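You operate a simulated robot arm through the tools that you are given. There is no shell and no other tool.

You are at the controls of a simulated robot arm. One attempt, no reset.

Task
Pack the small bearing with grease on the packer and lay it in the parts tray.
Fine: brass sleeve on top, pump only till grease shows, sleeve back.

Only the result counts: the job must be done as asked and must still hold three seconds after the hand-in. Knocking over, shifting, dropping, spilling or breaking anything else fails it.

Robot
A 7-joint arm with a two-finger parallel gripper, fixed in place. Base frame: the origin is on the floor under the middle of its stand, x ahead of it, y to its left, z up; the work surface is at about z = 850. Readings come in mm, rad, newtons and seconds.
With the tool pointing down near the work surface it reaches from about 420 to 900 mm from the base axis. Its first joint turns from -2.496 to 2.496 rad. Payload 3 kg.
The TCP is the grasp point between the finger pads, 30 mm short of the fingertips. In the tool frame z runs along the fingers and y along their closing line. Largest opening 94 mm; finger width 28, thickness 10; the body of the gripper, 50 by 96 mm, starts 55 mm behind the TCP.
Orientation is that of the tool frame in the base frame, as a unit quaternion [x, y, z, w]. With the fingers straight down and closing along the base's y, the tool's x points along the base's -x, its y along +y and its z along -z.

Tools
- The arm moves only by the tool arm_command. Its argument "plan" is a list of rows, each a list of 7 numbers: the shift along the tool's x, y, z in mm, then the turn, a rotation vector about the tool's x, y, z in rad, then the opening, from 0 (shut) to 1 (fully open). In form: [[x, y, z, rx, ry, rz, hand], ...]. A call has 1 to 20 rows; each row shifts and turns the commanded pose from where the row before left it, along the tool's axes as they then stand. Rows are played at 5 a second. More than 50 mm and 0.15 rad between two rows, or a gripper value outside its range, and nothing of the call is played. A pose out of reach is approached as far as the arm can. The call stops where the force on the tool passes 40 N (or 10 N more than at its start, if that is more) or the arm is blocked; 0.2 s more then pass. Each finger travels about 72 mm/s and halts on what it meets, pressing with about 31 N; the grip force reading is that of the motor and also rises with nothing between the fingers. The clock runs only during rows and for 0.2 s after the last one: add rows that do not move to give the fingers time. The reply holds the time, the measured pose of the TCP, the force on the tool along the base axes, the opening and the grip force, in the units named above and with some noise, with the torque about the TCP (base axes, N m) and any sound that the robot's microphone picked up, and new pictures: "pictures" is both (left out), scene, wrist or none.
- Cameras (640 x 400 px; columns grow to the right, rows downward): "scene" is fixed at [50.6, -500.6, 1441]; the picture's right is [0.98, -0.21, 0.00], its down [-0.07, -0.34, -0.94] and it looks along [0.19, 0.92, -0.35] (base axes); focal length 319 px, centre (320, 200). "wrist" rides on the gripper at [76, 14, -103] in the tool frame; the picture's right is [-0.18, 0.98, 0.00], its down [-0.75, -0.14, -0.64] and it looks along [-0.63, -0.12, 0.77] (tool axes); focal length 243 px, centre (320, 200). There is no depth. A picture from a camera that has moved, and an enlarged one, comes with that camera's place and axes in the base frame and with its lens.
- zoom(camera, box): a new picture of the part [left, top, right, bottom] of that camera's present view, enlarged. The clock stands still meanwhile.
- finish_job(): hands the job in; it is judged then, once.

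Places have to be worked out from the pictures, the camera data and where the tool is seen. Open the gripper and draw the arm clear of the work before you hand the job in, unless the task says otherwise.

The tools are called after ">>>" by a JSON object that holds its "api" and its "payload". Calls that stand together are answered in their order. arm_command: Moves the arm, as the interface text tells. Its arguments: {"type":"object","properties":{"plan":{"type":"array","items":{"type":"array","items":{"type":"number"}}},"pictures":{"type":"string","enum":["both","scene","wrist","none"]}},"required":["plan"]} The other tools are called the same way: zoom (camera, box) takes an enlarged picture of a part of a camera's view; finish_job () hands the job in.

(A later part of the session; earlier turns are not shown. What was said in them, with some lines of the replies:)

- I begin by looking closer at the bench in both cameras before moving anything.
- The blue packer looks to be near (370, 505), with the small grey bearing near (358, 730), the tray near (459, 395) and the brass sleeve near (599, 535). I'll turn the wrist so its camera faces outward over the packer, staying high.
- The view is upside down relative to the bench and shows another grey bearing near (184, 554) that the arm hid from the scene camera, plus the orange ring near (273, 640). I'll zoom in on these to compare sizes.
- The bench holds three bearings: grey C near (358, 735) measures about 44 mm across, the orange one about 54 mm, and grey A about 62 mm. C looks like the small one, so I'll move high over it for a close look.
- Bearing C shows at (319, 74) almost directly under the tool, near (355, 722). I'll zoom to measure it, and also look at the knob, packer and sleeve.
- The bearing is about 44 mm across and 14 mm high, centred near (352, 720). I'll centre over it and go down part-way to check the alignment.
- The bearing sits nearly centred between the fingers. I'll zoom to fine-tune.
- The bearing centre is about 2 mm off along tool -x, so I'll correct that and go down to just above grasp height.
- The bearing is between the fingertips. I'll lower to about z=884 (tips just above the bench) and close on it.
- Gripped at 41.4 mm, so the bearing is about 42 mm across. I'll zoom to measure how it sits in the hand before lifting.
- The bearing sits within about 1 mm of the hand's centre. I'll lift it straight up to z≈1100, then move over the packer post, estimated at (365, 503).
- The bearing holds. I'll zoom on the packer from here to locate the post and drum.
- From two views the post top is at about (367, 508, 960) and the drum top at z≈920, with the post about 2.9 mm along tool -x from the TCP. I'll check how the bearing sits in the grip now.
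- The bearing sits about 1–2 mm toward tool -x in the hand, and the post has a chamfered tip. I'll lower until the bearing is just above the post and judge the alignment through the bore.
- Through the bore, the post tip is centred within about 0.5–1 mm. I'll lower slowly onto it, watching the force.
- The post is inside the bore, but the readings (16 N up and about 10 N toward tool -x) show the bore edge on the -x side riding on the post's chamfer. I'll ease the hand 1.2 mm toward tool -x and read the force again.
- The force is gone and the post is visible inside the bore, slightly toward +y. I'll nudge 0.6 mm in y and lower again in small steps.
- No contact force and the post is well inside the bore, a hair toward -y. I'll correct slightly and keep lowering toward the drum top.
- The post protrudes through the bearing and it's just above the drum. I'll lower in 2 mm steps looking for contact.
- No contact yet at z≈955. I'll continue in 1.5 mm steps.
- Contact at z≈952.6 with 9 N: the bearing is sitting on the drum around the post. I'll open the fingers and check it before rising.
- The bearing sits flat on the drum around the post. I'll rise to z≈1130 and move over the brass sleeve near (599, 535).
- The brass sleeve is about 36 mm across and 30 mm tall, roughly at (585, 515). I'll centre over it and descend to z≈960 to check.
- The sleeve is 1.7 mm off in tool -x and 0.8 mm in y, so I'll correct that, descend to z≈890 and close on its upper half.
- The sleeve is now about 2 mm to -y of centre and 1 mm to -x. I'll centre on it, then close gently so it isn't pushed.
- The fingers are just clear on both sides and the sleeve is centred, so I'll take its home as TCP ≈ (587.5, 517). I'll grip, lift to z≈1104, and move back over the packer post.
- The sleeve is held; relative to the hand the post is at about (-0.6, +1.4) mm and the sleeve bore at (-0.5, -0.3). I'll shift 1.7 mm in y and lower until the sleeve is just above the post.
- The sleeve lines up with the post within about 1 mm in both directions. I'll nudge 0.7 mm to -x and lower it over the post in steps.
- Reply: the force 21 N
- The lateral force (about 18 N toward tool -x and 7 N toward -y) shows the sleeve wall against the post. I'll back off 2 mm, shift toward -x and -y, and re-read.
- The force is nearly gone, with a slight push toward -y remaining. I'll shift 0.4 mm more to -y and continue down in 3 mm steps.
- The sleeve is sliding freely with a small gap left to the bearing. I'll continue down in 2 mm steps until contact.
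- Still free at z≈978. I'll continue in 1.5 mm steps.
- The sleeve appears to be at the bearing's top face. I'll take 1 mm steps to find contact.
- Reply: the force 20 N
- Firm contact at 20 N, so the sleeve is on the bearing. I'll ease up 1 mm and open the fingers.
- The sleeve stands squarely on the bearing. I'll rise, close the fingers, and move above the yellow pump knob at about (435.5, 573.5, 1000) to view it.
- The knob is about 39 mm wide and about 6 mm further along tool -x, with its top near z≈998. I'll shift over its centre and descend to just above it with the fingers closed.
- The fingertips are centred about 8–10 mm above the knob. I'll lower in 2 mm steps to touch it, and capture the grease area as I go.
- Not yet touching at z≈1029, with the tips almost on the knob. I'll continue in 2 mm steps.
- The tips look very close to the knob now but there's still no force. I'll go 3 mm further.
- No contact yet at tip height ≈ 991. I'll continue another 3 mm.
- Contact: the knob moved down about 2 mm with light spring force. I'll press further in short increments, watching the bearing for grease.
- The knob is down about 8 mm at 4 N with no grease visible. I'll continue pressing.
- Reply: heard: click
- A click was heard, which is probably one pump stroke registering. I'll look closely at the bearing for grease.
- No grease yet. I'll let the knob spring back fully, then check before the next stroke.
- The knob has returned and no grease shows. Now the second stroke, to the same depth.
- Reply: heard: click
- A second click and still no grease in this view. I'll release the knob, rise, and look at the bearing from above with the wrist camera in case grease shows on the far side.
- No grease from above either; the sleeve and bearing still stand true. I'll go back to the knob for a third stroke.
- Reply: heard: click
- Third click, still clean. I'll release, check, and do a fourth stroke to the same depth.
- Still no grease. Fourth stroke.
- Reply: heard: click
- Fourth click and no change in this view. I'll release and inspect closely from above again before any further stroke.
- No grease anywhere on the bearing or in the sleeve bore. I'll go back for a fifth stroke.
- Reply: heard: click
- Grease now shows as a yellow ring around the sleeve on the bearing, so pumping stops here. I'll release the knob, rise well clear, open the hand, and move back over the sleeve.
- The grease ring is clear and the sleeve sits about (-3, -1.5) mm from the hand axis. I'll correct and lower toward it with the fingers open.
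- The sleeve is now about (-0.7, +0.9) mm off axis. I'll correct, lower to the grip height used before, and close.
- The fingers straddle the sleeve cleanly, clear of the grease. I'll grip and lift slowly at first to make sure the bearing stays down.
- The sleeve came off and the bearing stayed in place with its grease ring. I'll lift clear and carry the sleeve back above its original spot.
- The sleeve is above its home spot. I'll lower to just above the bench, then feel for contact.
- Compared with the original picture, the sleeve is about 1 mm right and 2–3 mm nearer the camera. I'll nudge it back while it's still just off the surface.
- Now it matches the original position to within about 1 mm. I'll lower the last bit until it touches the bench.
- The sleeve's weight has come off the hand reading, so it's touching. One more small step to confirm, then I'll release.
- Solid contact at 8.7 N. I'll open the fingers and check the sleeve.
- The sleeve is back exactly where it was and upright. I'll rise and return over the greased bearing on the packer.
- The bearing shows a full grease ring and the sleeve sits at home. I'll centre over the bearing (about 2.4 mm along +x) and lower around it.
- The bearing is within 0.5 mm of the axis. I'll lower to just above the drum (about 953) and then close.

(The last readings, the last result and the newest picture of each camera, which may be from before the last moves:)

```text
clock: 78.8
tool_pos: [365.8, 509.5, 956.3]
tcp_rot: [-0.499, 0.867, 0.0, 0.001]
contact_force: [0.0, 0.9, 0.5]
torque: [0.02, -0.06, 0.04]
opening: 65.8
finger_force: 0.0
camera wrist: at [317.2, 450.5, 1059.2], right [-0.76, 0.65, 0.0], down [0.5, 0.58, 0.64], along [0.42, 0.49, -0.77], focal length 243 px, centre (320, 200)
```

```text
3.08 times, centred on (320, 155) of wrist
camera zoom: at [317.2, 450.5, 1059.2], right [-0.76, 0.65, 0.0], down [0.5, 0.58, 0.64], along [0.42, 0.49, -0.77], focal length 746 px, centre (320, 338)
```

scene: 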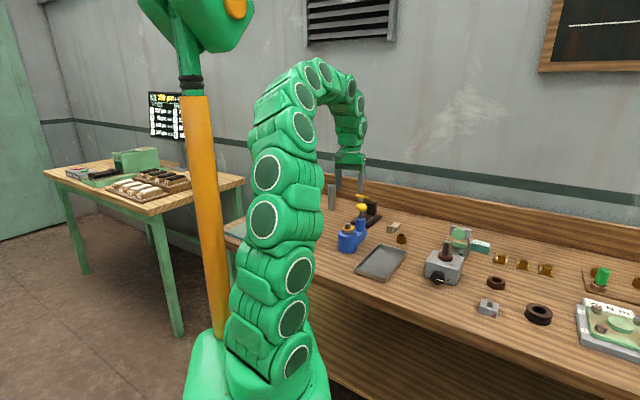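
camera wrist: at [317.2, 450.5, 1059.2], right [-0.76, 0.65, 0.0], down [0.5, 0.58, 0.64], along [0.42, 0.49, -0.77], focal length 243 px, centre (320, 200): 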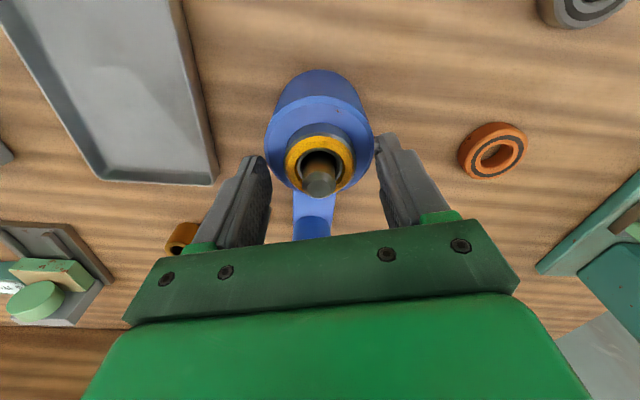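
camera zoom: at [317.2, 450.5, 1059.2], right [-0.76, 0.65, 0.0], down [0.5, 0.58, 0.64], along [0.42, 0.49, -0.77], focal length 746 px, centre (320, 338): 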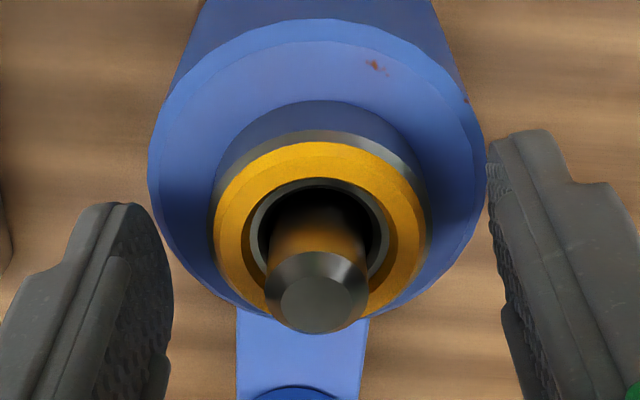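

The fingertips need about 3.5 mm more. I'll lower that much and close on the bearing's outer ring.

>>> {"api": "arm_command", "payload": {"plan": [[0, 0, 3.5, 0, 0, 0, 0.7], [0, 0, 0, 0, 0, 0, 0.7], [0, 0, 0, 0, 0, 0, 0.5], [0, 0, 0, 0, 0, 0, 0.3], [0, 0, 0, 0, 0, 0, 0.3], [0, 0, 0, 0, 0, 0, 0.3]], "pictures": "wrist"}}

>>> {"api": "zoom", "payload": {"camera": "wrist", "box": [250, 90, 390, 220]}}

>>> {"api": "zoom", "payload": {"camera": "scene", "box": [335, 200, 375, 245]}}

```text
clock: 80.2
tool_pos: [367.1, 508.8, 953.6]
tcp_rot: [-0.498, 0.867, 0.0, 0.0]
contact_force: [-0.1, 0.9, -0.3]
torque: [-0.03, -0.02, 0.01]
opening: 40.0
finger_force: 31.4
camera wrist: at [317.4, 450.1, 1055.8], right [-0.76, 0.65, 0.0], down [0.5, 0.58, 0.64], along [0.42, 0.49, -0.77], focal length 243 px, centre (320, 200)
```

wrist: 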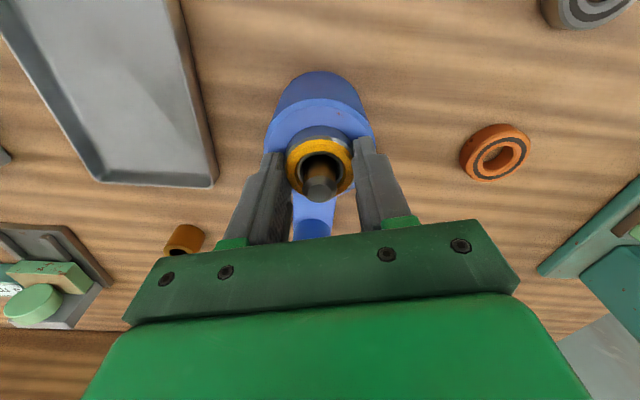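

```text
3.08 times, centred on (320, 155) of wrist
camera zoom: at [317.4, 450.1, 1055.8], right [-0.76, 0.65, 0.0], down [0.5, 0.58, 0.64], along [0.42, 0.49, -0.77], focal length 746 px, centre (320, 338)
```

zoom: 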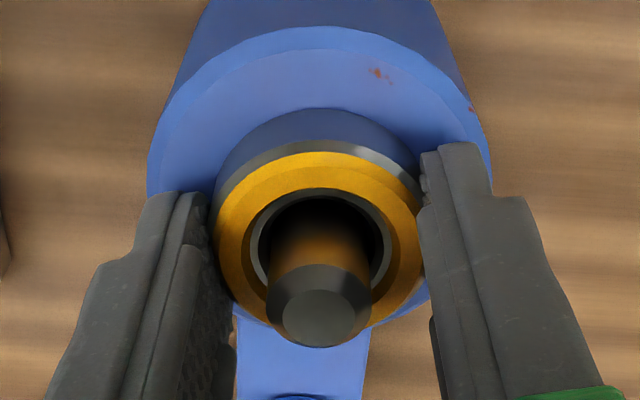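

```text
8.89 times, centred on (355, 222) of scene
camera zoom: at [50.6, -500.6, 1441.0], right [0.98, -0.21, 0.0], down [-0.07, -0.34, -0.94], along [0.19, 0.92, -0.35], focal length 2837 px, centre (9, 0)
```

zoom: 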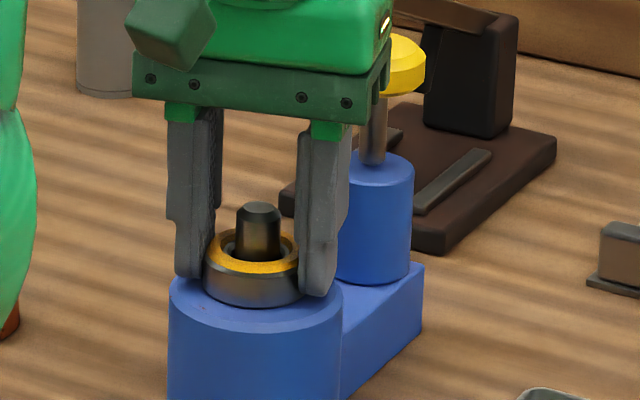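

Gripped at 40 mm. I'll lift slowly, straight up, past the post.

>>> {"api": "arm_command", "payload": {"plan": [[0, 0, -4, 0, 0, 0, 0.3], [0, 0, -8, 0, 0, 0, 0.3], [0, 0, -10, 0, 0, 0, 0.3], [0, 0, -10, 0, 0, 0, 0.3], [0, 0, -12, 0, 0, 0, 0.3], [0, 0, -15, 0, 0, 0, 0.3], [0, 0, 0, 0, 0, 0, 0.3]], "pictures": "both"}}

>>> {"api": "zoom", "payload": {"camera": "scene", "box": [325, 180, 385, 250]}}

>>> {"api": "zoom", "payload": {"camera": "wrist", "box": [260, 110, 380, 210]}}

```text
clock: 81.8
tool_pos: [365.7, 508.0, 1011.8]
tcp_rot: [-0.499, 0.867, 0.001, -0.001]
contact_force: [0.6, 0.2, -0.9]
torque: [-0.01, 0.0, -0.02]
opening: 40.3
finger_force: 31.2
camera wrist: at [317.1, 450.2, 1114.6], right [-0.76, 0.65, 0.0], down [0.5, 0.58, 0.64], along [0.42, 0.49, -0.77], focal length 243 px, centre (320, 200)
```

scene: 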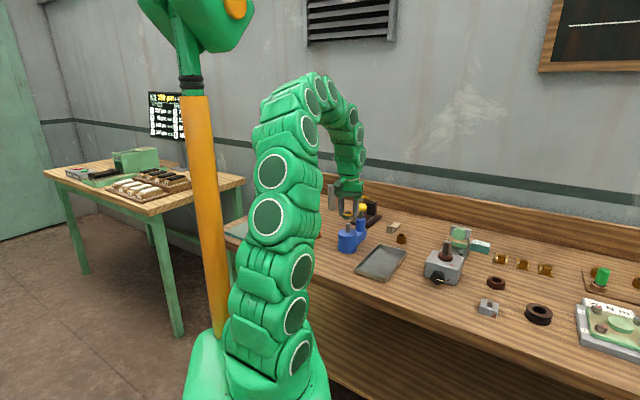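
wrist: 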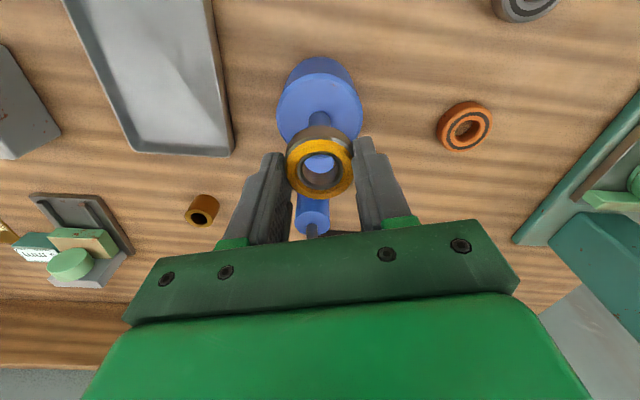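

```text
5.71 times, centred on (355, 215) of scene
camera zoom: at [50.6, -500.6, 1441.0], right [0.98, -0.21, 0.0], down [-0.07, -0.34, -0.94], along [0.19, 0.92, -0.35], focal length 1824 px, centre (120, 114)
```

zoom: 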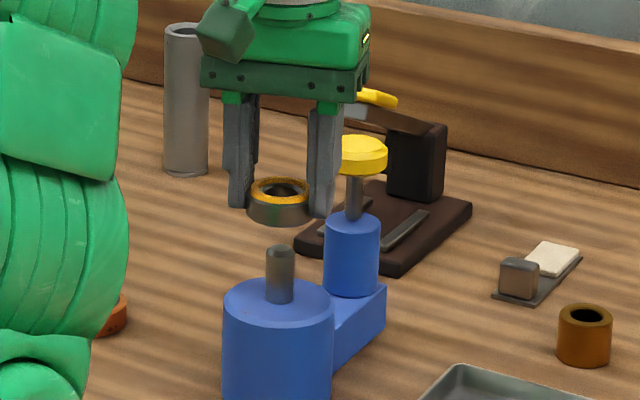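

```text
4.00 times, centred on (320, 160) of wrist
camera zoom: at [317.1, 450.2, 1114.6], right [-0.76, 0.65, 0.0], down [0.5, 0.58, 0.64], along [0.42, 0.49, -0.77], focal length 970 px, centre (320, 360)
```

zoom: 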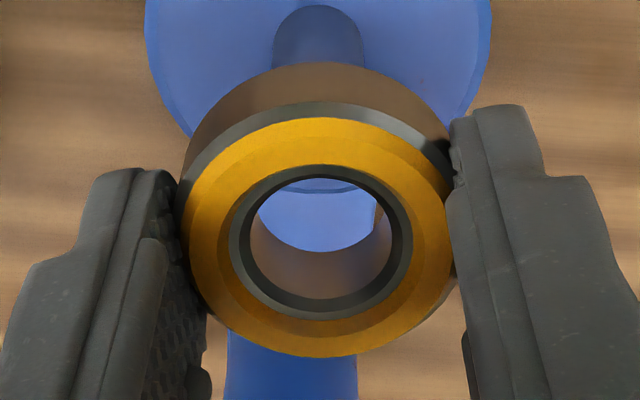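

The bearing is off the post with its grease ring intact. I'll lift and carry it over the tray, centred roughly at (454, 385), to see exactly where the tray lies.

>>> {"api": "arm_command", "payload": {"plan": [[0, 0, -40, 0, 0, 0, 0.3], [0, 0, -20, 0, 0, 0, 0.3], [15.6, -34.5, 0, 0, 0, 0, 0.3], [15.6, -34.5, 0, 0, 0, 0, 0.3], [15.6, -34.5, 0, 0, 0, 0, 0.3], [15.6, -34.5, 0, 0, 0, 0, 0.3], [0, 0, 0, 0, 0, 0, 0.3], [0, 0, 0, 0, 0, 0, 0.3]], "pictures": "both"}}

>>> {"api": "zoom", "payload": {"camera": "scene", "box": [340, 180, 440, 290]}}

```text
clock: 83.6
tool_pos: [455.0, 383.0, 1072.2]
tcp_rot: [-0.498, 0.867, 0.0, 0.0]
contact_force: [-0.8, 0.4, -2.0]
torque: [0.03, 0.0, 0.02]
opening: 40.3
finger_force: 30.9
camera wrist: at [406.2, 325.3, 1175.0], right [-0.76, 0.65, 0.0], down [0.5, 0.58, 0.64], along [0.42, 0.49, -0.77], focal length 243 px, centre (320, 200)
```

scene: 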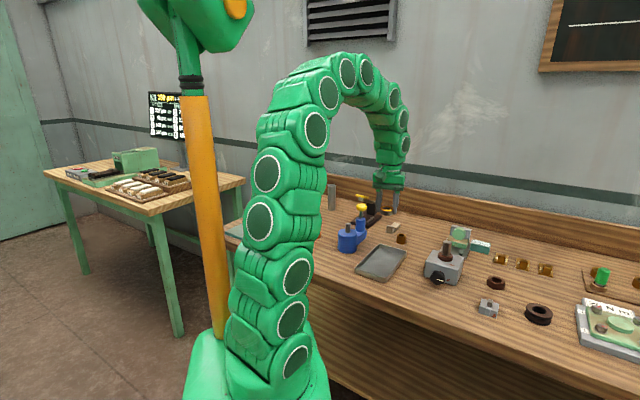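
wrist: 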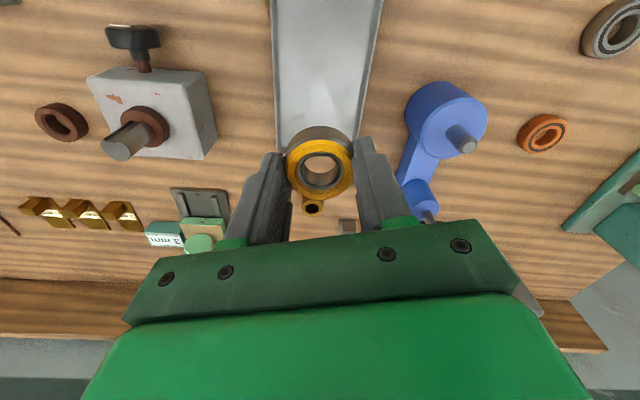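

```text
3.64 times, centred on (390, 235) of scene
camera zoom: at [50.6, -500.6, 1441.0], right [0.98, -0.21, 0.0], down [-0.07, -0.34, -0.94], along [0.19, 0.92, -0.35], focal length 1160 px, centre (66, 73)
```

zoom: 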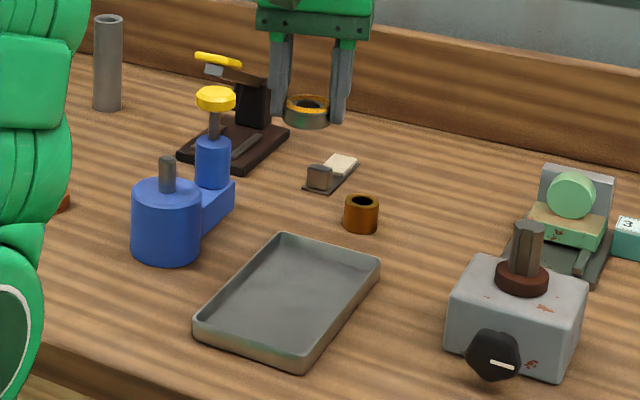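

The tray lies directly below, its long axis nearly in line with the tool's x. I'll zoom to find its ends.

>>> {"api": "zoom", "payload": {"camera": "wrist", "box": [240, 0, 420, 220]}}

```text
1.82 times, centred on (330, 110) of wrist
camera zoom: at [406.2, 325.3, 1175.0], right [-0.76, 0.65, 0.0], down [0.5, 0.58, 0.64], along [0.42, 0.49, -0.77], focal length 441 px, centre (302, 364)
```

zoom: 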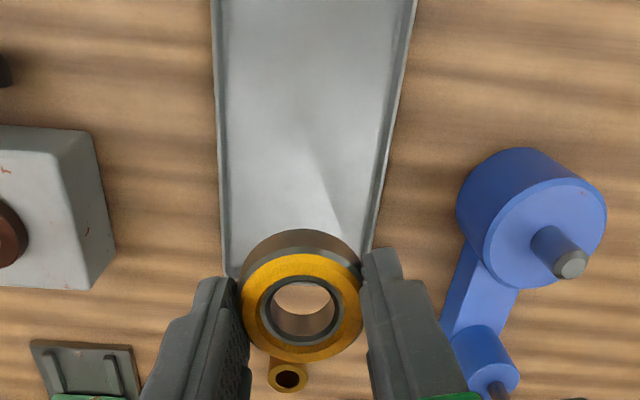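

The tray centre is about 12 mm along tool -x from here. I'll shift 9 mm and lower the bearing toward the tray floor.

>>> {"api": "arm_command", "payload": {"plan": [[-4.5, 0, 30, 0, 0, 0, 0.3], [-4.5, 0, 40, 0, 0, 0, 0.3], [0, 0, 40, 0, 0, 0, 0.3], [0, 0, 35, 0, 0, 0, 0.3], [0, 0, 20, 0, 0, 0, 0.3], [0, 0, 0, 0, 0, 0, 0.3], [0, 0, 0, 0, 0, 0, 0.3]], "pictures": "both"}}

>>> {"api": "zoom", "payload": {"camera": "scene", "box": [345, 210, 425, 290]}}

```text
clock: 85.2
tool_pos: [459.0, 391.9, 906.1]
tcp_rot: [-0.499, 0.867, 0.0, 0.0]
contact_force: [0.2, 0.5, -1.5]
torque: [-0.04, -0.01, 0.01]
opening: 40.2
finger_force: 31.3
camera wrist: at [410.2, 333.8, 1009.4], right [-0.76, 0.65, 0.0], down [0.5, 0.58, 0.64], along [0.42, 0.49, -0.77], focal length 243 px, centre (320, 200)
```

scene: 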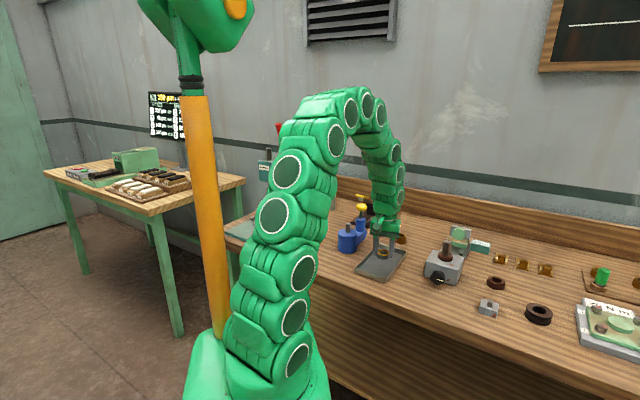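
wrist: 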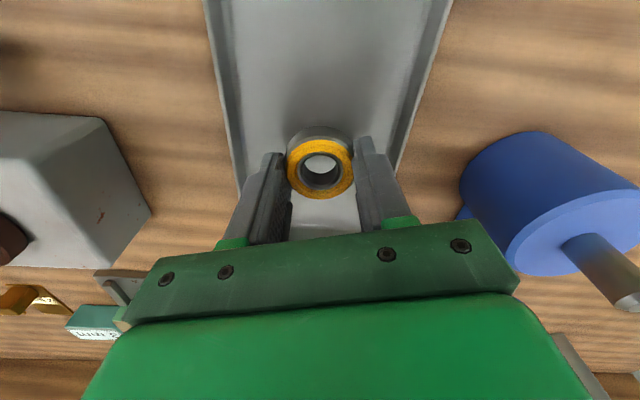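

```text
5.00 times, centred on (385, 250) of scene
camera zoom: at [50.6, -500.6, 1441.0], right [0.98, -0.21, 0.0], down [-0.07, -0.34, -0.94], along [0.19, 0.92, -0.35], focal length 1596 px, centre (-5, -50)
```

zoom: 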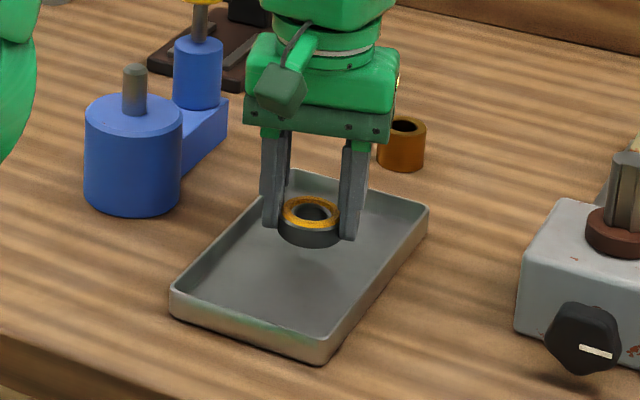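

The bearing is over the tray floor, well inside the rim. I'll lower the last stretch in small steps until it touches.

>>> {"api": "arm_command", "payload": {"plan": [[0, 0, 6, 0, 0, 0, 0.3], [0, 0, 5, 0, 0, 0, 0.3], [0, 0, 2, 0, 0, 0, 0.3], [0, 0, 1.5, 0, 0, 0, 0.3], [0, 0, 0, 0, 0, 0, 0.3]], "pictures": "none"}}

>>> {"api": "zoom", "payload": {"camera": "scene", "box": [345, 210, 425, 290]}}

```text
clock: 86.4
tool_pos: [459.8, 392.2, 891.7]
tcp_rot: [-0.499, 0.867, 0.0, 0.0]
contact_force: [-0.3, 0.7, -1.2]
torque: [0.0, 0.01, 0.02]
opening: 40.4
finger_force: 30.4
```

```text
5.00 times, centred on (385, 250) of scene
camera zoom: at [50.6, -500.6, 1441.0], right [0.98, -0.21, 0.0], down [-0.07, -0.34, -0.94], along [0.19, 0.92, -0.35], focal length 1596 px, centre (-5, -50)
```

zoom: 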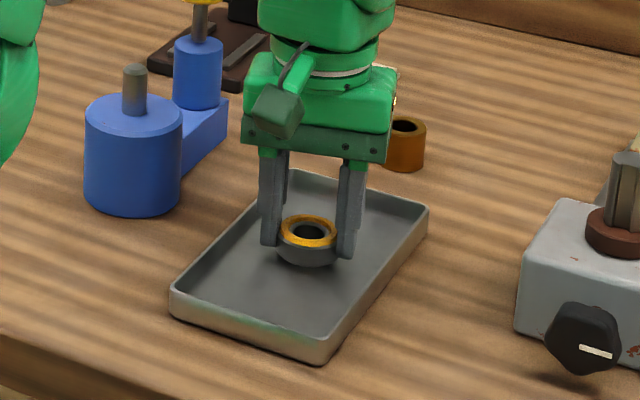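

Very near the floor, with no contact yet. I'll continue in 1 mm steps.

>>> {"api": "arm_command", "payload": {"plan": [[0, 0, 1, 0, 0, 0, 0.3], [0, 0, 1, 0, 0, 0, 0.3], [0, 0, 1, 0, 0, 0, 0.3], [0, 0, 0, 0, 0, 0, 0.3]], "pictures": "none"}}

```text
clock: 87.4
tool_pos: [458.7, 392.2, 888.3]
tcp_rot: [-0.498, 0.867, 0.0, 0.0]
contact_force: [0.6, 0.0, -1.0]
torque: [0.02, 0.02, 0.0]
opening: 40.4
finger_force: 30.5
```

Still free at z≈888. I'll continue in 1 mm steps.

>>> {"api": "arm_command", "payload": {"plan": [[0, 0, 1, 0, 0, 0, 0.3], [0, 0, 1, 0, 0, 0, 0.3], [0, 0, 0, 0, 0, 0, 0.3]], "pictures": "none"}}

```text
clock: 88.2
tool_pos: [459.3, 393.2, 887.0]
tcp_rot: [-0.499, 0.866, 0.001, 0.0]
contact_force: [-1.6, -0.7, 6.1]
torque: [-0.07, 0.09, 0.0]
opening: 39.8
finger_force: 31.0
```

Contact at 6 N: the bearing rests on the tray floor. I'll open the fingers gently.

>>> {"api": "arm_command", "payload": {"plan": [[0, 0, -0.4, 0, 0, 0, 0.46], [0, 0, 0, 0, 0, 0, 0.55], [0, 0, 0, 0, 0, 0, 0.6], [0, 0, 0, 0, 0, 0, 0.6]], "pictures": "wrist"}}

>>> {"api": "zoom", "payload": {"camera": "scene", "box": [345, 210, 425, 290]}}

```text
clock: 89.2
tool_pos: [458.9, 393.2, 887.0]
tcp_rot: [-0.498, 0.867, 0.001, 0.0]
contact_force: [-0.1, -0.5, -0.3]
torque: [-0.01, -0.01, 0.01]
opening: 56.4
finger_force: 0.0
camera wrist: at [409.2, 334.6, 990.2], right [-0.76, 0.65, 0.0], down [0.5, 0.58, 0.64], along [0.42, 0.49, -0.77], focal length 243 px, centre (320, 200)
```

wrist: 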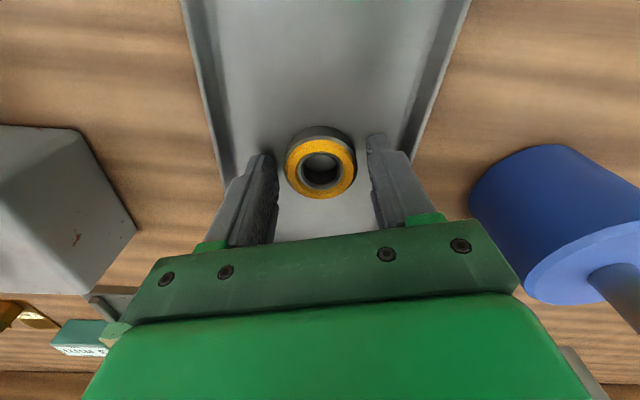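

```text
5.00 times, centred on (385, 250) of scene
camera zoom: at [50.6, -500.6, 1441.0], right [0.98, -0.21, 0.0], down [-0.07, -0.34, -0.94], along [0.19, 0.92, -0.35], focal length 1596 px, centre (-5, -50)
```

zoom: 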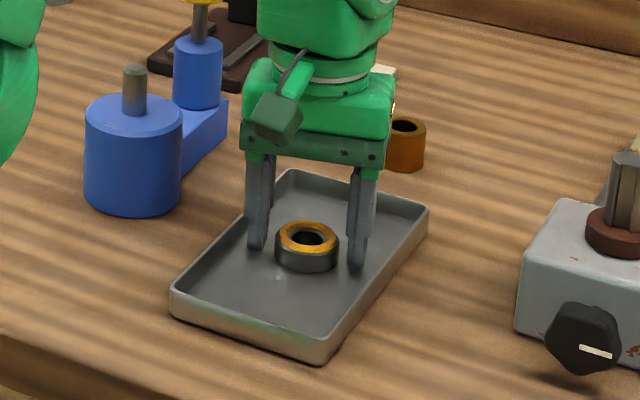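

The bearing lies flat in the tray with its grease ring. I'll rise straight up well clear, then inspect the bench.

>>> {"api": "arm_command", "payload": {"plan": [[0, 0, -10, 0, 0, 0, 0.6], [0, 0, -30, 0, 0, 0, 0.6], [0, 0, -45, 0, 0, 0, 0.6], [0, 0, -45, 0, 0, 0, 0.6], [0, 0, -45, 0, 0, 0, 0.8], [0, 0, -45, 0, 0, 0, 1], [0, 0, -45, 0, 0, 0, 1], [0, 0, 0, 0, 0, 0, 1], [0, 0, 0, 0, 0, 0, 1]], "pictures": "both"}}

>>> {"api": "zoom", "payload": {"camera": "scene", "box": [330, 190, 430, 290]}}

>>> {"api": "zoom", "payload": {"camera": "scene", "box": [375, 215, 425, 255]}}

```text
clock: 91.2
tool_pos: [455.1, 393.6, 1151.9]
tcp_rot: [-0.498, 0.867, 0.0, 0.0]
contact_force: [-0.4, 0.6, -0.1]
torque: [-0.01, 0.03, -0.04]
opening: 93.8
finger_force: 0.0
camera wrist: at [406.4, 334.7, 1255.5], right [-0.76, 0.65, 0.0], down [0.5, 0.58, 0.64], along [0.42, 0.49, -0.77], focal length 243 px, centre (320, 200)
```

scene: 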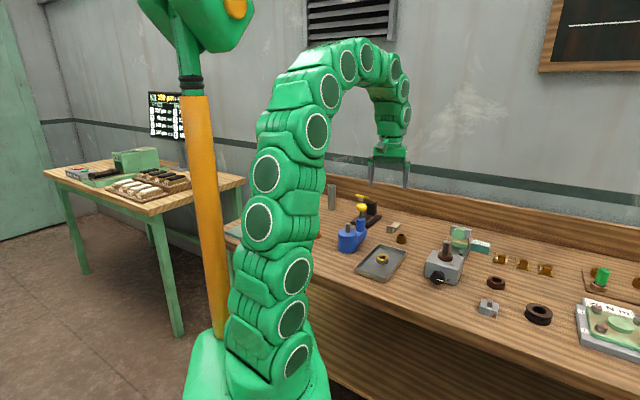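
wrist: 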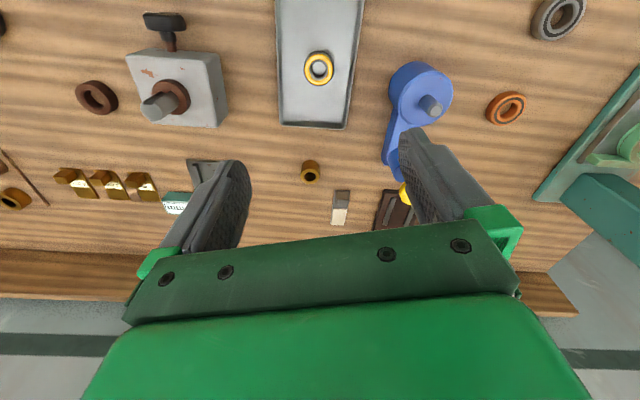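

```text
4.00 times, centred on (380, 240) of scene
camera zoom: at [50.6, -500.6, 1441.0], right [0.98, -0.21, 0.0], down [-0.07, -0.34, -0.94], along [0.19, 0.92, -0.35], focal length 1277 px, centre (80, 40)
```

zoom: 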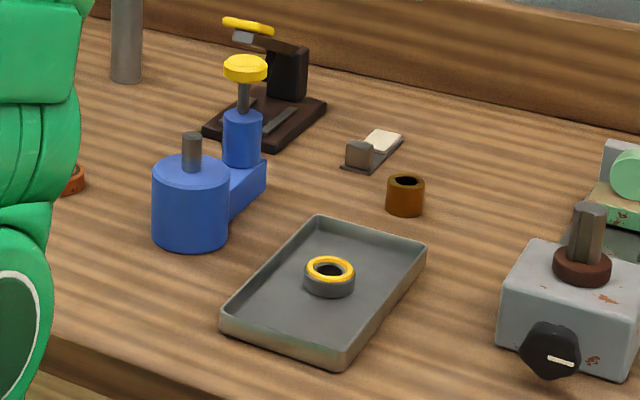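

```text
10.00 times, centred on (400, 235) of scene
camera zoom: at [50.6, -500.6, 1441.0], right [0.98, -0.21, 0.0], down [-0.07, -0.34, -0.94], along [0.19, 0.92, -0.35], focal length 3192 px, centre (-480, -150)
```

zoom: 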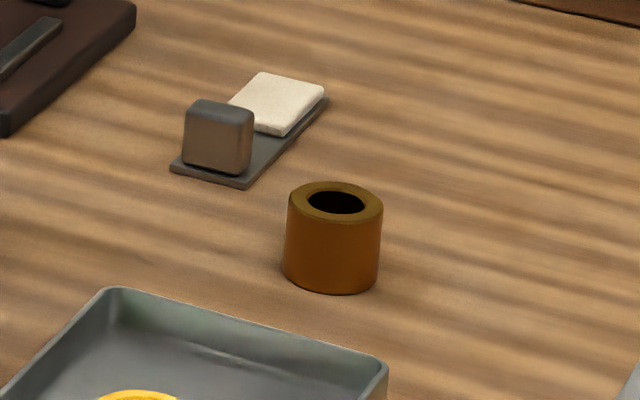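

The greased bearing lies flat in the tray and the brass sleeve is back on its original spot. The packer and everything else are undisturbed, the hand is open, and the arm is clear above, so I'm handing the job in.

>>> {"api": "finish_job", "payload": {}}

```text
The job is handed in.
```

I packed the small bearing with grease, laid it flat in the parts tray, and handed the job in; no verdict came back.

- **Bearing:** I took the smallest of the three on the bench, the grey one about 41 mm across.
- **Pumping:** With the brass sleeve on top, grease showed as a ring around it on the fifth stroke. I stopped there.
- **Sleeve:** It is back upright where it stood, matching the starting picture to within about a millimetre.
- **Rest of the bench:** In the last pictures the packer, tray and other parts looked undisturbed. While threading the bearing and sleeve onto the packer post I felt light contact (under about 22 N) and realigned each time.

The gripper was open and the arm clear of the work when I handed in.
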